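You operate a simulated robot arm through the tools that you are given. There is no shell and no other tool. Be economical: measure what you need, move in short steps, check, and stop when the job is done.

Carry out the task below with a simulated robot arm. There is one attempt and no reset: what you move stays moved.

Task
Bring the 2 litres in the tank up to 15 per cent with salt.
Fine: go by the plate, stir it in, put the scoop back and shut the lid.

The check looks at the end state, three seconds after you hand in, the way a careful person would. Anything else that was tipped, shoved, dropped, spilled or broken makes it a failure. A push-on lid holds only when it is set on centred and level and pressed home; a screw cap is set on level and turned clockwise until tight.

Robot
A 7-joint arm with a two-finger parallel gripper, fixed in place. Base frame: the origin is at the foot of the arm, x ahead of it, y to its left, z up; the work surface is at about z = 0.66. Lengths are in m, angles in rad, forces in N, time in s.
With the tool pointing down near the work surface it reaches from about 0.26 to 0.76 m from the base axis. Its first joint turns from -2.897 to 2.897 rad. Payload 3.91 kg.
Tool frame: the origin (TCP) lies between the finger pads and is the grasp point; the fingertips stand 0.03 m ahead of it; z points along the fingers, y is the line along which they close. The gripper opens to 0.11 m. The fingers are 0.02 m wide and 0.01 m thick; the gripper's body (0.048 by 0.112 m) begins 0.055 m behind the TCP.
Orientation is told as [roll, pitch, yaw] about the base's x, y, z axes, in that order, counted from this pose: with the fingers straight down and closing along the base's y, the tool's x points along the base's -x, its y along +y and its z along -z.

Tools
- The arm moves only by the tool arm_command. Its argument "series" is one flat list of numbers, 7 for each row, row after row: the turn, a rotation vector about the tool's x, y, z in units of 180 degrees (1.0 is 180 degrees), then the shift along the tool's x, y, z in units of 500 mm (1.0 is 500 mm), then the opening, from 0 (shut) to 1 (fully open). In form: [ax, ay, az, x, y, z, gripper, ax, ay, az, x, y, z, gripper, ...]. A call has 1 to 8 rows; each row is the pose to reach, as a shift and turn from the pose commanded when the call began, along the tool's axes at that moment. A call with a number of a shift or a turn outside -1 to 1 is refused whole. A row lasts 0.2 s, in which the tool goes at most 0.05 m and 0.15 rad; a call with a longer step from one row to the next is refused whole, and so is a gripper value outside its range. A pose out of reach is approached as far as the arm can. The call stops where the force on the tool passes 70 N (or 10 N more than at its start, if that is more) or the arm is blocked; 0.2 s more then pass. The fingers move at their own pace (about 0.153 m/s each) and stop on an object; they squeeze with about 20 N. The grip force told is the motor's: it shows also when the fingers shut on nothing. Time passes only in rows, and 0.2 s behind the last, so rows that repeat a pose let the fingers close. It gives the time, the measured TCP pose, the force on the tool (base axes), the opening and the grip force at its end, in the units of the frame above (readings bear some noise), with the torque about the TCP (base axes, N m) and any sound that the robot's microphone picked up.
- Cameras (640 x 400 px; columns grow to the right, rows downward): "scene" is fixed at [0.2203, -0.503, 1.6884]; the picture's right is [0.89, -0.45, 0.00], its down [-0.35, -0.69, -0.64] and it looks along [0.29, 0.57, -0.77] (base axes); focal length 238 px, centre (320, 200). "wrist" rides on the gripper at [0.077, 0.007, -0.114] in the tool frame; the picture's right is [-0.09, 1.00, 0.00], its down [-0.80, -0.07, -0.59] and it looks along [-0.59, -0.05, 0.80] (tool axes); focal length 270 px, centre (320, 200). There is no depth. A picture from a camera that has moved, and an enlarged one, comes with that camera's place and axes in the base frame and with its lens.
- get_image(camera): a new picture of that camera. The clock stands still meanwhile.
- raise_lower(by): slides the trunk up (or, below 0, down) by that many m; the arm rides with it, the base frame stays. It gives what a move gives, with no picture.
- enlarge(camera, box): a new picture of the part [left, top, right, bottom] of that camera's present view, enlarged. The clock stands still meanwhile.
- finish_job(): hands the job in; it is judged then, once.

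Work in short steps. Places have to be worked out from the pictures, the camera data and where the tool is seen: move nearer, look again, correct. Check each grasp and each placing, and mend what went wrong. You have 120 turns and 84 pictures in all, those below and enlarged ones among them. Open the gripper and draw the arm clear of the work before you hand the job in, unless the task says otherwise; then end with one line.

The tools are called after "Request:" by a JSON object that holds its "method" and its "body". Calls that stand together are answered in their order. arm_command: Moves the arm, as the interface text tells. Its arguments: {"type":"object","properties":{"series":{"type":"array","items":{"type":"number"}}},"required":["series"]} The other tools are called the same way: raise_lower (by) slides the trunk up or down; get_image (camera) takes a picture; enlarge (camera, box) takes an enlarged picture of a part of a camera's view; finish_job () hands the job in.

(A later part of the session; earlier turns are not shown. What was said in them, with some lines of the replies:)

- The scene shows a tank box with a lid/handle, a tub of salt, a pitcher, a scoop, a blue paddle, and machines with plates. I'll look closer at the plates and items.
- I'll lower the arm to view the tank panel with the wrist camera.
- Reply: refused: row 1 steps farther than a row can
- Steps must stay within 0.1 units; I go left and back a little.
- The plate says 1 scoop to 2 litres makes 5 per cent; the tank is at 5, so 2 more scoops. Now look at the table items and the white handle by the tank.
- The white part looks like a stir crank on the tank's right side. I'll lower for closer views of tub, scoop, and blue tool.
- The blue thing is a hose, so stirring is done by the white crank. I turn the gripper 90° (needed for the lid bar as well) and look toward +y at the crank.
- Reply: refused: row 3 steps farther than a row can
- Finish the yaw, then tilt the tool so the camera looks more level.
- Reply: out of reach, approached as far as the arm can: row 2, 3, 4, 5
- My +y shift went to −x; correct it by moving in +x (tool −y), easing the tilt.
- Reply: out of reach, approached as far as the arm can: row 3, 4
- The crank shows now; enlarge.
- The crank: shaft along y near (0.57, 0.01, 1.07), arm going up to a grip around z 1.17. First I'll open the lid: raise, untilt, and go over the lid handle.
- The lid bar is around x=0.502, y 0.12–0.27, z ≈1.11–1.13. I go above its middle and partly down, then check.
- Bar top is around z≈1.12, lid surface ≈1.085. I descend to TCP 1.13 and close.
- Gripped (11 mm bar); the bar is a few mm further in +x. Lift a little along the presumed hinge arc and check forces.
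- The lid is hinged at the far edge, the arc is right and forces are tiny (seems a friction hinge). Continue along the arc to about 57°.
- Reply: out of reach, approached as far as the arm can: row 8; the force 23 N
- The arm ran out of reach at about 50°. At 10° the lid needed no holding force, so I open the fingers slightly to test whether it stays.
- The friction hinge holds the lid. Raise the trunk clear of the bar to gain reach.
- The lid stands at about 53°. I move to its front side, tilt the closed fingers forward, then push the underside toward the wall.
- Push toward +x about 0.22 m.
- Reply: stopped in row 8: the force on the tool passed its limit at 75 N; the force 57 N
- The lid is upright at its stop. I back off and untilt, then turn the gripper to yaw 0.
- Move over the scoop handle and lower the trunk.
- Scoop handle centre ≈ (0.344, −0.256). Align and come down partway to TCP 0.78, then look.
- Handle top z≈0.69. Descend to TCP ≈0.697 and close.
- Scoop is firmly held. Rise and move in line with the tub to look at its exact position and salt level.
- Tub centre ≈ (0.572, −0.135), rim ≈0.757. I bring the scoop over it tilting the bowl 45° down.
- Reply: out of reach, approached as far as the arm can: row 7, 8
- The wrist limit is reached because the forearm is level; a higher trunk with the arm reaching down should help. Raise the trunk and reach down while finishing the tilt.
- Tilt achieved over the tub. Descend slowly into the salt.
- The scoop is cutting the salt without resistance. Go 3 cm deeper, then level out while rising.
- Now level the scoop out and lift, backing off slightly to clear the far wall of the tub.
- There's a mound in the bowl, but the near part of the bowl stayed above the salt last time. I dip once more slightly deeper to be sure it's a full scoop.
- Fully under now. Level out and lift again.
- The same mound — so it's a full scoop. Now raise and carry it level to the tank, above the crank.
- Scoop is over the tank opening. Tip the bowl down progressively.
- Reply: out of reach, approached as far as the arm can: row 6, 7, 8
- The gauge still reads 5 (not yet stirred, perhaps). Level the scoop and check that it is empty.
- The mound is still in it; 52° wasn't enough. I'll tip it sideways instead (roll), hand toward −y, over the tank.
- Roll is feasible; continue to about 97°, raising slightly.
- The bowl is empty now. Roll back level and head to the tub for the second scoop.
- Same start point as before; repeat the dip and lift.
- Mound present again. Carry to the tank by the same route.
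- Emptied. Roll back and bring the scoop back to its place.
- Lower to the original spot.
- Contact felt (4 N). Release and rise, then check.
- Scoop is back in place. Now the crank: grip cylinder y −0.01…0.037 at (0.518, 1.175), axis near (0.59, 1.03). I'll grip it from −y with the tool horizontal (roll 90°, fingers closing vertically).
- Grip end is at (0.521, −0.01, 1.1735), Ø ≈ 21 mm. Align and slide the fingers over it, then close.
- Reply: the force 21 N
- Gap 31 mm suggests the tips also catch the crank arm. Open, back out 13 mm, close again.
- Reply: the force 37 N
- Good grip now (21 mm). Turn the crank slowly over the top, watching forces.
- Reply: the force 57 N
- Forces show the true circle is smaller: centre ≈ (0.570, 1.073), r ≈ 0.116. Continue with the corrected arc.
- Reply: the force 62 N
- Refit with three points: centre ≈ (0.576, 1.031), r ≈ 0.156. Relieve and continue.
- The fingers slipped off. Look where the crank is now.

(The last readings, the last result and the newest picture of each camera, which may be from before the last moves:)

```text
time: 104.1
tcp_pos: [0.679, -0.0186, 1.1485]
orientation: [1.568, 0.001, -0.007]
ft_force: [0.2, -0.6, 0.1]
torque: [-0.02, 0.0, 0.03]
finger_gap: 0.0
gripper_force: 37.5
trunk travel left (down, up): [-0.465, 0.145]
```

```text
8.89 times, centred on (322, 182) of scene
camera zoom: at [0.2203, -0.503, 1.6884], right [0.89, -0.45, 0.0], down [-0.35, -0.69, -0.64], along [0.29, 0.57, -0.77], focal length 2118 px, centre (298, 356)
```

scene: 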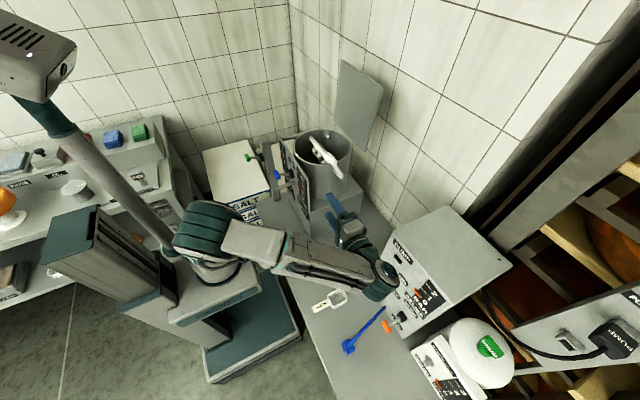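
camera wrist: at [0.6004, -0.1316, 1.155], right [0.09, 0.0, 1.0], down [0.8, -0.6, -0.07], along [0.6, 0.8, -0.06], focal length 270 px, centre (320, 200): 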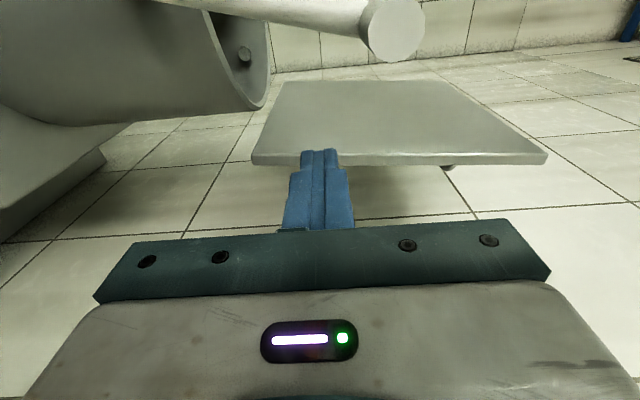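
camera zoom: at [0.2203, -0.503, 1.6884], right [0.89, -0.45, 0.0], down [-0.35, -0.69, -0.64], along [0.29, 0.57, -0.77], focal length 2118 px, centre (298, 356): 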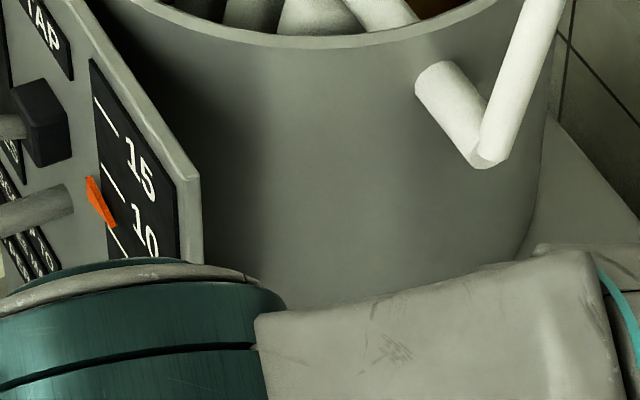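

The gauge has crept up slightly, so stirring accumulates. Now I push the crank arm with the closed fingertips as a peg at radius 0.11 around centre (0.58, 1.04), counter-direction.

Request:
{"method": "arm_command", "body": {"series": [0, 0, 0, 0.0926, -0.024, 0, 0, 0, 0, 0, 0.0926, -0.024, 0.067, 0, 0, 0, 0, 0.133, -0.007, 0.067, 0, 0, 0, 0, 0.198, 0.003, 0.067, 0, 0, 0, 0, 0.263, -0.007, 0.067, 0, 0, 0, 0, 0.322, -0.035, 0.067, 0, 0, 0, 0, 0.37, -0.08, 0.067, 0, 0, 0, 0, 0.403, -0.137, 0.067, 0]}}

Request:
{"method": "enlarge", "body": {"camera": "scene", "box": [280, 110, 400, 230]}}

```text
time: 105.4
tcp_pos: [0.5517, 0.0146, 1.1466]
orientation: [1.578, -0.016, -0.042]
ft_force: [41.5, 4.3, 2.3]
torque: [0.08, -0.35, -0.65]
finger_gap: 0.0001
gripper_force: 37.9
trunk travel left (down, up): [-0.465, 0.145]
stopped in row 6: the force on the tool passed its limit at 88 N (the readings are from after the stop); the commanded pose is now the measured one
```

```text
3.33 times, centred on (340, 170) of scene
camera zoom: at [0.2203, -0.503, 1.6884], right [0.89, -0.45, 0.0], down [-0.35, -0.69, -0.64], along [0.29, 0.57, -0.77], focal length 794 px, centre (253, 300)
```

zoom: 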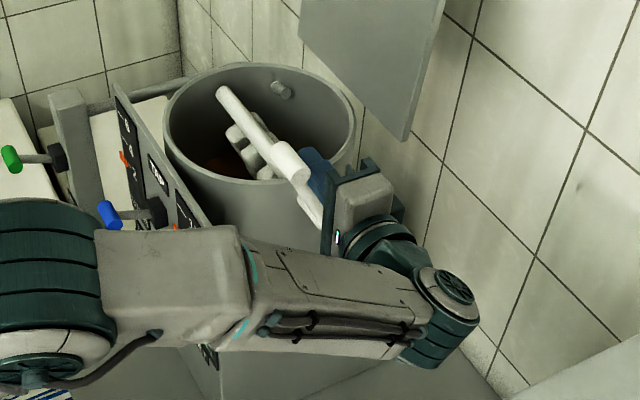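

The crank hit a stop at its initial angle, so it only turns over the top toward +x. Back out, go to the other side of the arm and push that way.

Request:
{"method": "arm_command", "body": {"series": [0, 0, 0, -0.02, 0, 0, 0, 0, 0.0134, 0.005, -0.02, 0, -0.07, 0, 0, 0.0134, 0.005, -0.02, 0, -0.15, 0, 0, 0.0134, 0.005, 0.05, -0.025, -0.15, 0, 0, 0.0134, 0.005, 0.1, -0.052, -0.15, 0]}}

```text
time: 106.6
tcp_pos: [0.4923, -0.0579, 1.1247]
orientation: [1.577, -0.001, 0.011]
ft_force: [-0.2, 0.1, 0.0]
torque: [0.0, -0.03, -0.03]
finger_gap: 0.0
gripper_force: 38.1
trunk travel left (down, up): [-0.465, 0.145]
```

Request:
{"method": "arm_command", "body": {"series": [0, 0, 0, 0, 0, 0.08, 0, 0, 0, 0, 0, 0, 0.146, 0, 0, 0, 0, -0.051, 0.012, 0.146, 0, 0, 0, 0, -0.11, 0.041, 0.146, 0, 0, 0, 0, -0.175, 0.051, 0.146, 0, 0, 0, 0, -0.24, 0.041, 0.146, 0, 0, 0, 0, -0.3, 0.012, 0.146, 0, 0, 0, 0, -0.348, -0.033, 0.146, 0]}}

```text
time: 108.1
tcp_pos: [0.6045, 0.016, 1.1458]
orientation: [1.585, -0.001, 0.053]
ft_force: [-58.1, -10.4, 13.2]
torque: [0.06, 0.41, 0.76]
finger_gap: 0.0
gripper_force: 37.5
trunk travel left (down, up): [-0.465, 0.145]
stopped in row 7: the force on the tool passed its limit at 84 N (the readings are from after the stop); the commanded pose is now the measured one
```

The crank only rocks about ±25° — it's a rocking stirrer. I re-grip the handle and rock it along the correct arc. Back out, open, go over the grip at φ≈+0.42, close.

Request:
{"method": "arm_command", "body": {"series": [0, 0, 0, 0.02, 0, 0, 0, 0, -0.017, 0, 0.02, 0, -0.09, 0, 0, -0.017, 0, 0.02, 0, -0.18, 0.3, 0, -0.017, 0, -0.04, 0.05, -0.19, 0.6, 0, -0.017, 0, -0.074, 0.057, -0.17, 0.6, 0, -0.017, 0, -0.074, 0.057, -0.1, 0.6, 0, -0.017, 0, -0.074, 0.057, -0.063, 0.6]}}

Request:
{"method": "arm_command", "body": {"series": [0, 0, 0, 0, 0, 0, 0.2, 0, 0, 0, 0, 0, 0, 0, 0, 0, 0, 0, 0, 0, 0, 0, 0, 0, 0, 0, 0, 0]}}

Request:
{"method": "enlarge", "body": {"camera": "scene", "box": [280, 110, 400, 230]}}

```text
time: 109.7
tcp_pos: [0.6527, -0.0146, 1.1664]
orientation: [1.58, 0.006, -0.016]
ft_force: [0.5, 0.2, 0.6]
torque: [-0.01, -0.01, -0.02]
finger_gap: 0.0662
gripper_force: 0.1
trunk travel left (down, up): [-0.465, 0.145]
```

```text
time: 110.7
tcp_pos: [0.6519, -0.0133, 1.1664]
orientation: [1.58, 0.006, -0.016]
ft_force: [0.6, -0.4, -0.1]
torque: [0.01, 0.02, 0.0]
finger_gap: 0.0
gripper_force: 19.8
trunk travel left (down, up): [-0.465, 0.145]
```

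```text
3.33 times, centred on (340, 170) of scene
camera zoom: at [0.2203, -0.503, 1.6884], right [0.89, -0.45, 0.0], down [-0.35, -0.69, -0.64], along [0.29, 0.57, -0.77], focal length 794 px, centre (253, 300)
```

zoom: 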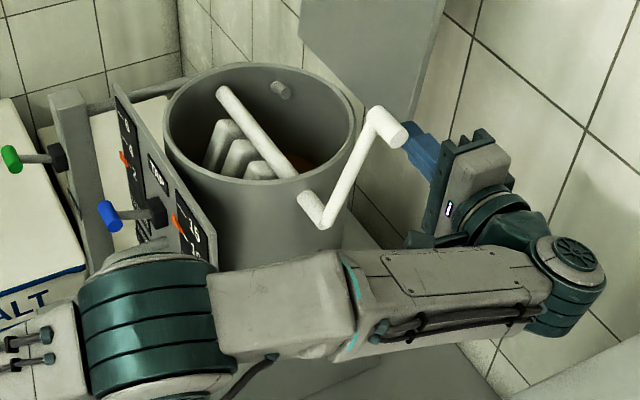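

Strokes are raising the gauge. Push the handle back leftward, then re-grip it properly for rocking.

Request:
{"method": "arm_command", "body": {"series": [0, 0, 0, 0.058, 0.024, 0, 0, 0, 0, 0, 0.1, 0.034, 0, 0, 0, 0, 0, 0.144, 0.037, 0, 0, 0, 0, 0, 0.187, 0.034, 0, 0, 0, 0, 0, 0.216, 0.028, 0, 0]}}

Request:
{"method": "arm_command", "body": {"series": [0, 0, 0, -0.01, 0, -0.05, 0, 0, 0, 0, -0.01, 0, -0.12, 0.3, 0, 0, 0, 0.044, -0.007, -0.12, 0.6, 0, 0, 0, 0.044, -0.007, -0.06, 0.6, 0, 0, 0, 0.044, -0.007, 0, 0.6, 0, 0, 0, 0.044, -0.007, 0, 0.1, 0, 0, 0, 0.044, -0.007, 0, 0, 0, 0, 0, 0.044, -0.007, 0, 0]}}

```text
time: 111.9
tcp_pos: [0.5465, -0.011, 1.1819]
orientation: [1.58, 0.007, -0.018]
ft_force: [-0.5, -6.6, -2.4]
torque: [-0.07, 0.01, 0.09]
finger_gap: 0.0
gripper_force: 20.1
trunk travel left (down, up): [-0.465, 0.145]
```

```text
time: 113.7
tcp_pos: [0.5247, -0.0092, 1.1769]
orientation: [1.578, 0.007, -0.014]
ft_force: [1.9, 4.8, -5.2]
torque: [-0.61, 0.1, 0.17]
finger_gap: 0.0214
gripper_force: 45.1
trunk travel left (down, up): [-0.465, 0.145]
```

Good grip with low force. Rock forth and back once.

Request:
{"method": "arm_command", "body": {"series": [0, 0, 0, -0.052, 0.0156, 0, 0, 0, 0, 0, -0.1106, 0.0214, 0, 0, 0, 0, 0, -0.169, 0.0156, 0, 0, 0, 0, 0, -0.209, 0.005, 0, 0, 0, 0, 0, -0.169, 0.0156, 0, 0, 0, 0, 0, -0.1106, 0.0214, 0, 0, 0, 0, 0, -0.052, 0.0156, 0, 0, 0, 0, 0, 0, 0, 0, 0]}}

Request:
{"method": "enlarge", "body": {"camera": "scene", "box": [300, 160, 345, 205]}}

```text
time: 115.5
tcp_pos: [0.5261, -0.008, 1.1793]
orientation: [1.578, 0.008, -0.015]
ft_force: [1.2, 9.1, -5.0]
torque: [-0.65, 0.12, -1.05]
finger_gap: 0.0219
gripper_force: 45.0
trunk travel left (down, up): [-0.465, 0.145]
```

```text
8.89 times, centred on (322, 182) of scene
camera zoom: at [0.2203, -0.503, 1.6884], right [0.89, -0.45, 0.0], down [-0.35, -0.69, -0.64], along [0.29, 0.57, -0.77], focal length 2118 px, centre (298, 356)
```

zoom: 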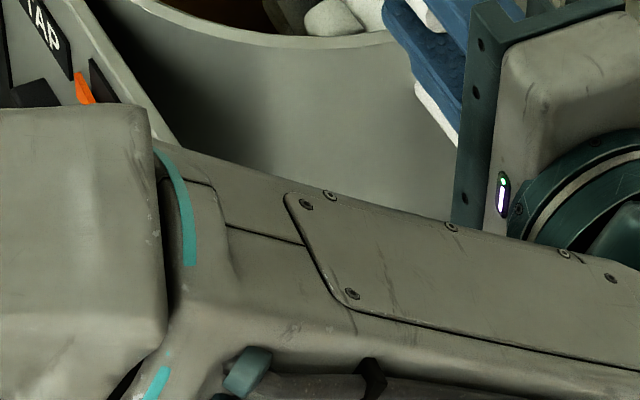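

The pointer is now at the 15 tick. One more rock to be sure it's fully mixed, then release and back away.

Request:
{"method": "arm_command", "body": {"series": [0, 0, 0, -0.052, 0.0156, 0, 0, 0, 0, 0, -0.1106, 0.0214, 0, 0, 0, 0, 0, -0.169, 0.0156, 0, 0, 0, 0, 0, -0.205, 0.007, 0, 0, 0, 0, 0, -0.169, 0.0156, 0, 0, 0, 0, 0, -0.1106, 0.0214, 0, 0, 0, 0, 0, -0.052, 0.0156, 0, 0, 0, 0, 0, 0, 0, 0, 0]}}

Request:
{"method": "arm_command", "body": {"series": [0, 0, 0, 0, 0, 0, 0.6, 0, 0, 0, 0, 0, 0, 0.6, 0, 0, 0, 0, 0, -0.08, 0.6, 0, 0, 0, 0, 0, -0.17, 0.6, 0, 0, 0, 0, 0.06, -0.25, 0.6, 0, 0, 0, 0.06, 0.14, -0.28, 0.6, 0, 0, 0, 0.12, 0.2, -0.28, 0.6]}}

Request:
{"method": "raise_lower", "body": {"by": 0.142}}

Request:
{"method": "enlarge", "body": {"camera": "scene", "box": [270, 90, 390, 230]}}

```text
time: 117.3
tcp_pos: [0.5215, -0.0109, 1.1793]
orientation: [1.581, 0.004, -0.018]
ft_force: [-4.6, 2.9, 12.4]
torque: [-0.62, -0.12, -0.87]
finger_gap: 0.0214
gripper_force: 45.2
trunk travel left (down, up): [-0.465, 0.145]
```

```text
refused: row 6 steps farther than a row can; nothing moved
```

```text
time: 117.9
tcp_pos: [0.5274, -0.01, 1.1823]
orientation: [1.561, 0.031, -0.027]
ft_force: [11.7, 6.1, -36.6]
torque: [0.09, 0.33, -0.52]
finger_gap: 0.0217
gripper_force: 45.1
trunk travel left (down, up): [-0.484, 0.126]
stopped: the force on the tool passed its limit at 87 N (the readings are from after the stop); the commanded pose is now the measured one
```

```text
2.86 times, centred on (330, 160) of scene
camera zoom: at [0.2203, -0.503, 1.6884], right [0.89, -0.45, 0.0], down [-0.35, -0.69, -0.64], along [0.29, 0.57, -0.77], focal length 681 px, centre (291, 314)
```

zoom: 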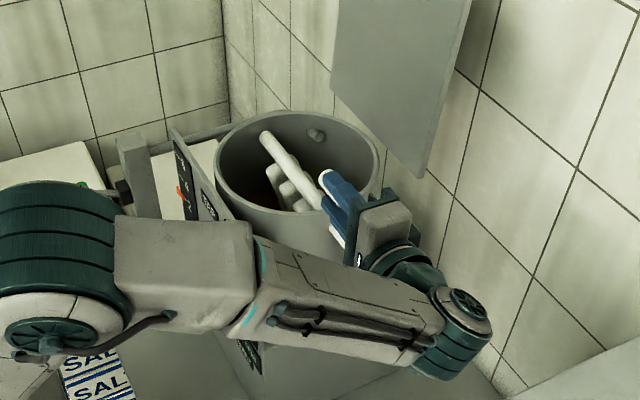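

My release call was refused and the trunk lift pulled on the handle but stopped safely. Now release and back out in smaller steps.

Request:
{"method": "arm_command", "body": {"series": [0, 0, 0, 0, 0, 0, 0.6, 0, 0, 0, 0, 0, 0, 0.6, 0, 0, 0, 0, 0, -0.08, 0.6, 0, 0, 0, 0, 0, -0.16, 0.6, 0, 0, 0, 0, 0.03, -0.24, 0.6, 0, 0, 0, 0.04, 0.08, -0.28, 0.6, 0, 0, 0, 0.09, 0.14, -0.28, 0.6]}}

Request:
{"method": "enlarge", "body": {"camera": "scene", "box": [280, 110, 400, 230]}}

```text
time: 119.5
tcp_pos: [0.4761, -0.1532, 1.2566]
orientation: [1.565, 0.02, -0.023]
ft_force: [-0.6, -0.1, -0.1]
torque: [0.02, 0.01, 0.0]
finger_gap: 0.066
gripper_force: 0.0
trunk travel left (down, up): [-0.484, 0.126]
```

```text
3.33 times, centred on (340, 170) of scene
camera zoom: at [0.2203, -0.503, 1.6884], right [0.89, -0.45, 0.0], down [-0.35, -0.69, -0.64], along [0.29, 0.57, -0.77], focal length 794 px, centre (253, 300)
```

zoom: 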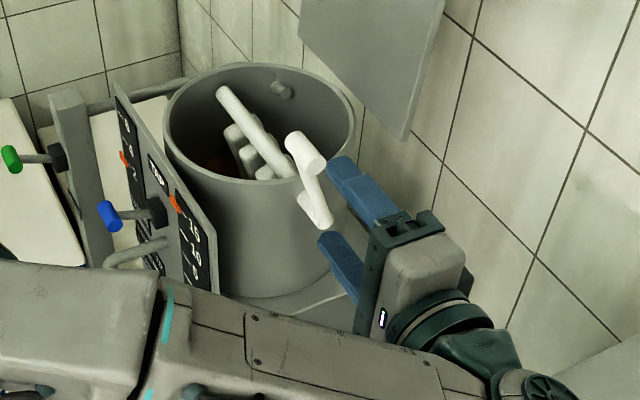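

Gauge shows 15. Now the lid: it stands slightly past vertical (top edge ≈ x 0.74, z 1.34). I return to tool-down, then tilt forward to hook over its top edge from the front.

Request:
{"method": "arm_command", "body": {"series": [0.042, 0, 0, 0.02, 0.04, 0, 0, 0.084, 0, 0, 0.04, 0.08, 0, 0, 0.126, 0, 0, 0.06, 0.12, 0, 0, 0.168, 0, 0, 0.06, 0.16, 0, 0, 0.21, 0, 0, 0.06, 0.16, 0, 0, 0.252, 0, 0, 0.06, 0.16, 0, 0, 0.294, 0, 0, 0.06, 0.16, 0, 0, 0.336, 0, 0, 0.06, 0.16, 0, 0]}}

Request:
{"method": "arm_command", "body": {"series": [0.042, 0, 0, 0, 0.05, 0.03, 0, 0.084, 0, 0, 0, 0.1, 0.06, 0, 0.126, 0, 0, 0, 0.15, 0.09, 0, 0.162, 0, 0, 0, 0.2, 0.12, 0]}}

Request:
{"method": "raise_lower", "body": {"by": 0.122}}

```text
time: 121.3
tcp_pos: [0.4493, -0.1493, 1.3382]
orientation: [0.509, 0.022, -0.023]
ft_force: [-0.3, 0.4, 0.1]
torque: [0.01, -0.04, 0.03]
finger_gap: 0.0
gripper_force: 20.7
trunk travel left (down, up): [-0.484, 0.126]
```

```text
time: 122.3
tcp_pos: [0.4503, -0.0319, 1.3344]
orientation: [0.0, 0.02, -0.023]
ft_force: [0.0, 0.8, 0.2]
torque: [0.02, -0.02, 0.02]
finger_gap: 0.0
gripper_force: 19.9
trunk travel left (down, up): [-0.484, 0.126]
```

```text
time: 123.8
tcp_pos: [0.4502, -0.0336, 1.4566]
orientation: [0.003, 0.022, -0.023]
ft_force: [0.4, 0.4, 0.2]
torque: [0.02, 0.0, -0.03]
finger_gap: 0.0
gripper_force: 19.8
trunk travel left (down, up): [-0.606, 0.004]
```

Request:
{"method": "arm_command", "body": {"series": [0, -0.03, 0, -0.03, 0.06, 0.0, 0, 0, -0.06, 0, -0.06, 0.12, 0.0, 0, 0, -0.09, 0, -0.1, 0.18, 0, 0, 0, -0.12, 0, -0.14, 0.24, 0, 0, 0, -0.15, 0, -0.18, 0.3, 0, 0, 0, -0.18, 0, -0.22, 0.36, 0, 0, 0, -0.21, 0, -0.26, 0.42, 0, 0, 0, -0.23, 0.007, -0.3, 0.47, 0, 0]}}

Request:
{"method": "get_image", "body": {"camera": "wrist"}}

```text
time: 125.6
tcp_pos: [0.6057, 0.2004, 1.4531]
orientation: [0.012, -0.702, -0.051]
ft_force: [0.6, -0.8, 0.0]
torque: [-0.04, -0.02, 0.02]
finger_gap: 0.0001
gripper_force: 19.8
trunk travel left (down, up): [-0.606, 0.004]
```

```text
11 pictures are left
camera wrist: at [0.4726, 0.2112, 1.4892], right [0.11, 0.99, 0.07], down [0.22, -0.09, 0.97], along [0.97, -0.09, -0.23], focal length 270 px, centre (320, 200)
```

wrist: 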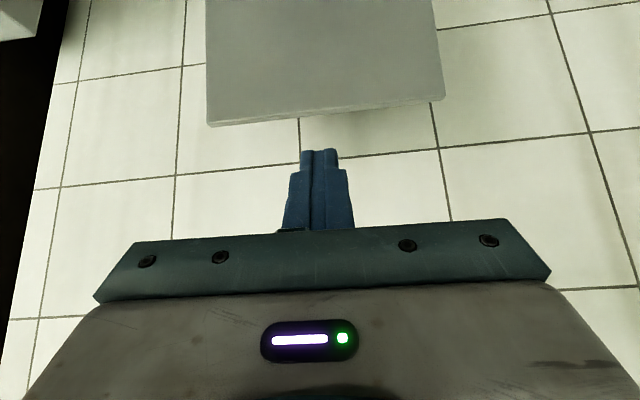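

Top edge ≈ (0.745, 1.335). Move above and just behind it with a slightly steeper tilt.

Request:
{"method": "arm_command", "body": {"series": [0, 0.016, 0, -0.058, 0, 0.049, 0, 0, 0.032, 0, -0.116, 0, 0.098, 0, 0, 0.048, 0, -0.174, 0, 0.147, 0, 0, 0.064, 0, -0.232, 0, 0.196, 0, 0, 0.064, 0, -0.19, 0, 0.247, 0]}}

Request:
{"method": "get_image", "body": {"camera": "scene"}}

```text
time: 126.8
tcp_pos: [0.7413, 0.1806, 1.3853]
orientation: [0.008, -0.493, -0.046]
ft_force: [2.2, 0.5, 0.7]
torque: [-0.05, 0.08, 0.0]
finger_gap: 0.0
gripper_force: 19.5
out of reach, approached as far as the arm can: row 3, 4, 5
trunk travel left (down, up): [-0.606, 0.004]
```

```text
10 pictures are left
```

scene: 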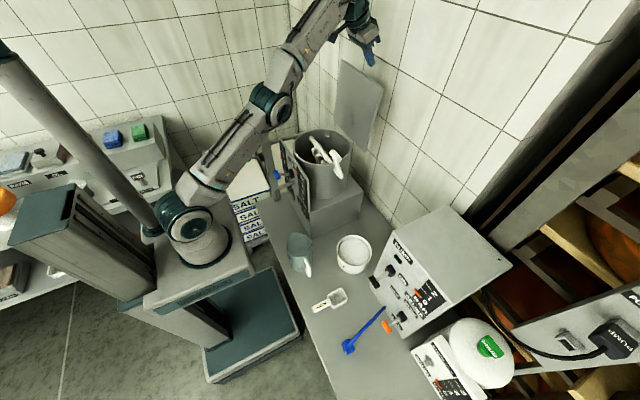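

Near the reach limit; a greater forward tilt gives more reach. Tilt to about 0.8 rad, shift forward, then dip the tips behind the edge.

Request:
{"method": "arm_command", "body": {"series": [0, -0.033, 0, -0.012, 0, 0.006, 0, 0, -0.066, 0, -0.024, 0, 0.012, 0, 0, -0.098, 0, -0.035, 0, 0.019, 0, 0, -0.098, 0, -0.035, 0, 0.019, 0]}}

Request:
{"method": "get_image", "body": {"camera": "wrist"}}

```text
time: 127.8
tcp_pos: [0.7925, 0.1899, 1.4137]
orientation: [0.013, -0.807, -0.053]
ft_force: [1.0, 0.0, -0.1]
torque: [0.0, 0.0, -0.03]
finger_gap: 0.0
gripper_force: 20.7
out of reach, approached as far as the arm can: row 1, 2, 3, 4
trunk travel left (down, up): [-0.606, 0.004]
```

```text
9 pictures are left
camera wrist: at [0.6572, 0.202, 1.4351], right [0.1, 0.99, 0.07], down [0.12, -0.08, 0.99], along [0.99, -0.1, -0.13], focal length 270 px, centre (320, 200)
```

wrist: 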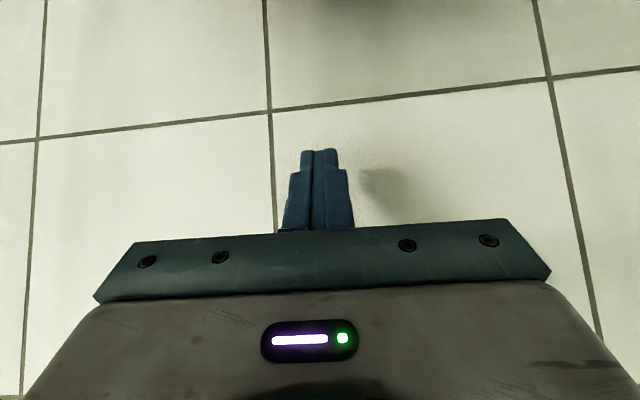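

The tips are above and behind the edge with room to the wall. Small downward step first to see where the commanded pose is.

Request:
{"method": "arm_command", "body": {"series": [0, 0, 0, 0.02, 0, 0.02, 0, 0, 0, 0, 0.029, 0, 0.028, 0, 0, 0, 0, 0.029, 0, 0.028, 0]}}

```text
time: 128.6
tcp_pos: [0.801, 0.1917, 1.3983]
orientation: [0.013, -0.807, -0.051]
ft_force: [-0.1, 0.2, 0.1]
torque: [0.03, 0.0, 0.03]
finger_gap: 0.0
gripper_force: 20.1
out of reach, approached as far as the arm can: row 1, 2, 3
trunk travel left (down, up): [-0.606, 0.004]
```

Request:
{"method": "arm_command", "body": {"series": [0, 0, 0, 0.028, 0, -0.029, 0, 0, 0, 0, 0.055, 0, -0.058, 0, 0, 0, 0, 0.055, 0, -0.058, 0]}}

```text
time: 129.4
tcp_pos: [0.7877, 0.2017, 1.4144]
orientation: [0.012, -0.806, -0.054]
ft_force: [-0.7, -0.4, 0.7]
torque: [-0.02, -0.01, 0.04]
finger_gap: 0.0
gripper_force: 20.1
out of reach, approached as far as the arm can: row 1, 2, 3
trunk travel left (down, up): [-0.606, 0.004]
```

The commanded pose likely conflicts with a wrist limit at this tilt; reduce tilt to ~0.62 and go lower behind the edge.

Request:
{"method": "arm_command", "body": {"series": [0, 0.03, 0, 0.01, 0, 0.047, 0, 0, 0.059, 0, 0.02, 0, 0.094, 0, 0, 0.059, 0, 0.02, 0, 0.094, 0]}}

```text
time: 130.2
tcp_pos: [0.7876, 0.1919, 1.3552]
orientation: [0.01, -0.618, -0.05]
ft_force: [-0.2, -0.8, -0.6]
torque: [-0.02, 0.01, -0.04]
finger_gap: 0.0003
gripper_force: 19.7
out of reach, approached as far as the arm can: row 1, 2, 3
trunk travel left (down, up): [-0.606, 0.004]
```

Tips are now behind and below the lid's top edge. Lower 2 cm and pull back toward −x.

Request:
{"method": "arm_command", "body": {"series": [0, 0, 0, 0.024, 0, 0.032, 0, 0, 0, 0, 0.057, 0, 0.01, 0, 0, 0, 0, 0.09, 0, -0.014, 0, 0, 0, 0, 0.122, 0, -0.037, 0, 0, 0, 0, 0.155, 0, -0.061, 0]}}

Request:
{"method": "enlarge", "body": {"camera": "scene", "box": [270, 20, 420, 190]}}

```text
time: 131.4
tcp_pos: [0.7051, 0.1951, 1.3383]
orientation: [0.012, -0.622, -0.05]
ft_force: [-0.3, 0.1, -0.6]
torque: [-0.01, 0.0, -0.01]
finger_gap: 0.0001
gripper_force: 20.0
trunk travel left (down, up): [-0.606, 0.004]
```

```text
2.35 times, centred on (345, 105) of scene
camera zoom: at [0.2203, -0.503, 1.6884], right [0.89, -0.45, 0.0], down [-0.35, -0.69, -0.64], along [0.29, 0.57, -0.77], focal length 561 px, centre (261, 424)
```

zoom: 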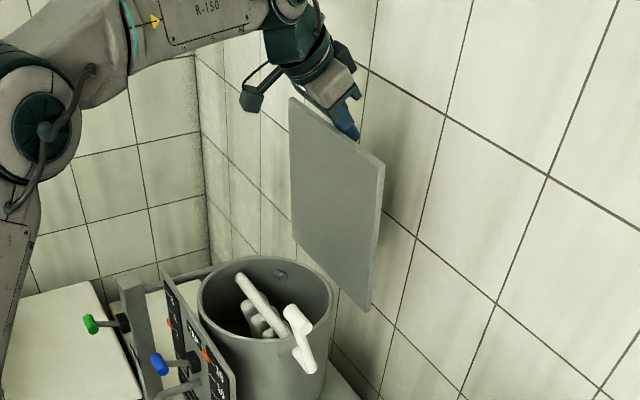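

The lid is coming forward with the fingers hooked behind it. Continue along the arc to about 55°.

Request:
{"method": "arm_command", "body": {"series": [0, 0, 0, 0.051, 0, -0.021, 0, 0, 0, 0, 0.105, 0, -0.038, 0, 0, 0, 0, 0.15, 0, -0.048, 0, 0, 0, 0, 0.194, 0, -0.055, 0, 0, 0, 0, 0.248, 0, -0.056, 0]}}

Request:
{"method": "enlarge", "body": {"camera": "scene", "box": [250, 40, 400, 210]}}

```text
time: 132.6
tcp_pos: [0.586, 0.2036, 1.2914]
orientation: [0.011, -0.622, -0.051]
ft_force: [-0.1, -0.9, 0.2]
torque: [-0.01, -0.01, 0.0]
finger_gap: 0.0
gripper_force: 19.7
trunk travel left (down, up): [-0.606, 0.004]
```

```text
2.35 times, centred on (325, 125) of scene
camera zoom: at [0.2203, -0.503, 1.6884], right [0.89, -0.45, 0.0], down [-0.35, -0.69, -0.64], along [0.29, 0.57, -0.77], focal length 561 px, centre (308, 376)
```

zoom: 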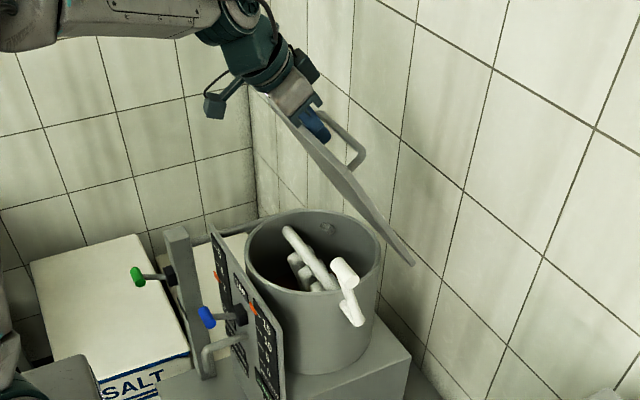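

Keep the same finger orientation and push the lid down along the arc to nearly closed.

Request:
{"method": "arm_command", "body": {"series": [0, 0, 0, 0.052, 0, 0.007, 0, 0, 0, 0, 0.106, 0, 0.021, 0, 0, 0, 0, 0.163, 0, 0.036, 0, 0, 0, 0, 0.216, 0, 0.062, 0, 0, 0, 0, 0.264, 0, 0.092, 0, 0, 0, 0, 0.294, 0, 0.117, 0, 0, 0, 0, 0.322, 0, 0.142, 0]}}

Request:
{"method": "enlarge", "body": {"camera": "scene", "box": [250, 60, 400, 210]}}

```text
time: 134.2
tcp_pos: [0.4916, 0.2042, 1.1396]
orientation: [0.006, -0.62, -0.047]
ft_force: [-33.4, -2.8, 8.4]
torque: [-0.55, 0.03, -0.44]
finger_gap: 0.0
gripper_force: 20.7
trunk travel left (down, up): [-0.606, 0.004]
```

```text
2.67 times, centred on (325, 135) of scene
camera zoom: at [0.2203, -0.503, 1.6884], right [0.89, -0.45, 0.0], down [-0.35, -0.69, -0.64], along [0.29, 0.57, -0.77], focal length 636 px, centre (307, 373)
```

zoom: 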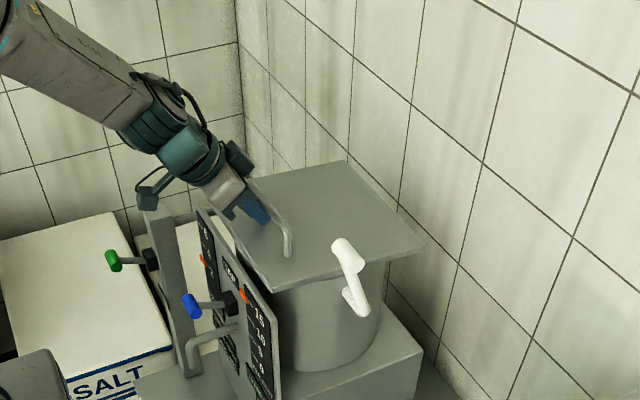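

Nearly shut; the tip leans on the bar. Back off 12 mm in −x, then press down until contact.

Request:
{"method": "arm_command", "body": {"series": [0, 0, 0, 0.024, 0, -0.017, 0, 0, 0, 0, 0.036, 0, 0, 0, 0, 0, 0, 0.047, 0, 0.016, 0, 0, 0, 0, 0.054, 0, 0.026, 0]}}

```text
time: 135.4
tcp_pos: [0.487, 0.2076, 1.1232]
orientation: [0.026, -0.644, -0.058]
ft_force: [-7.2, -2.6, 32.9]
torque: [-0.15, -0.12, -0.11]
finger_gap: 0.0
gripper_force: 20.3
trunk travel left (down, up): [-0.606, 0.004]
stopped in row 4: the force on the tool passed its limit at 71 N (the readings are from after the stop); the commanded pose is now the measured one
```

Pressed to 71 N at the closed height. Retreat up and back, and inspect.

Request:
{"method": "arm_command", "body": {"series": [0, 0, 0, 0.02, 0, -0.08, 0, 0, 0, 0, 0.04, 0, -0.17, 0, 0, 0, 0, 0.06, 0, -0.26, 0, 0, 0.04, 0, 0.06, 0, -0.34, 0, 0, 0.08, 0, 0.06, 0, -0.4, 0.5, 0, 0.12, 0, 0.06, 0, -0.42, 0.5, 0, 0.16, 0, 0.06, 0, -0.42, 0.5, 0, 0.2, 0, 0.06, 0, -0.42, 0.5]}}

Request:
{"method": "enlarge", "body": {"camera": "scene", "box": [250, 110, 400, 220]}}

Request:
{"method": "get_image", "body": {"camera": "wrist"}}

```text
time: 137.2
tcp_pos: [0.3421, 0.2124, 1.2706]
orientation: [0.017, -0.004, -0.042]
ft_force: [0.0, -0.3, -0.3]
torque: [0.04, 0.0, -0.01]
finger_gap: 0.0551
gripper_force: 0.0
trunk travel left (down, up): [-0.606, 0.004]
```

```text
3.64 times, centred on (325, 165) of scene
camera zoom: at [0.2203, -0.503, 1.6884], right [0.89, -0.45, 0.0], down [-0.35, -0.69, -0.64], along [0.29, 0.57, -0.77], focal length 867 px, centre (302, 327)
```

zoom: 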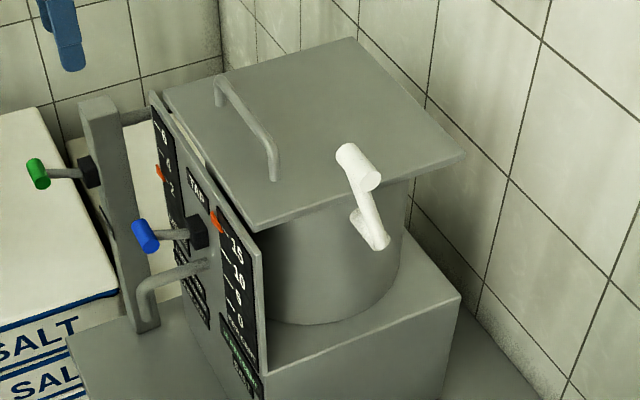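

```text
4 pictures are left
camera wrist: at [0.2642, 0.2207, 1.3831], right [0.13, 0.99, 0.02], down [0.79, -0.11, 0.6], along [0.59, -0.06, -0.8], focal length 270 px, centre (320, 200)
```

wrist: 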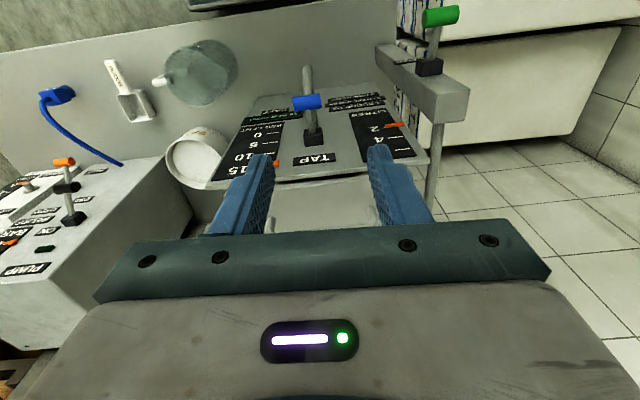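

Lid is shut as at the start. One check of the display reading.

Request:
{"method": "enlarge", "body": {"camera": "wrist", "box": [220, 90, 300, 180]}}

Request:
{"method": "get_image", "body": {"camera": "scene"}}

```text
4.44 times, centred on (260, 135) of wrist
camera zoom: at [0.2642, 0.2207, 1.3831], right [0.13, 0.99, 0.02], down [0.79, -0.11, 0.6], along [0.59, -0.06, -0.8], focal length 1201 px, centre (587, 489)
```

zoom: 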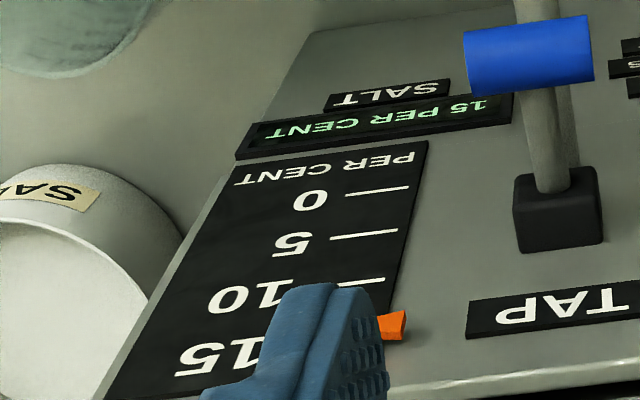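

```text
2 pictures are left
```

scene: 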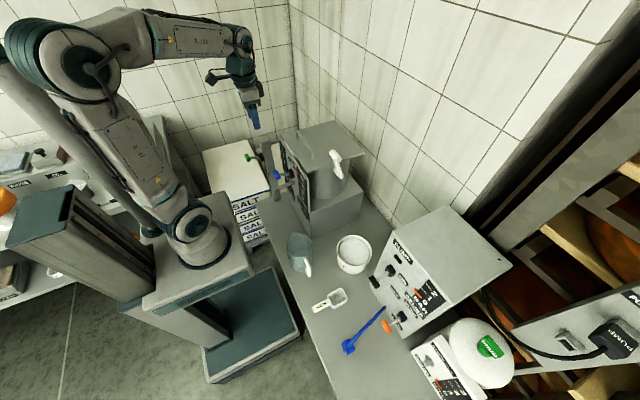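

The display reads 15 PER CENT, the scoop is back in its place, the lid is shut, and the arm is clear with the gripper open. I hand in.

Request:
{"method": "finish_job", "body": {}}

```text
The job is handed in.
```

The tank display now reads 15 per cent: I added two scoops of salt by the plate and stirred them in. The scoop is back in its place and the lid is shut.
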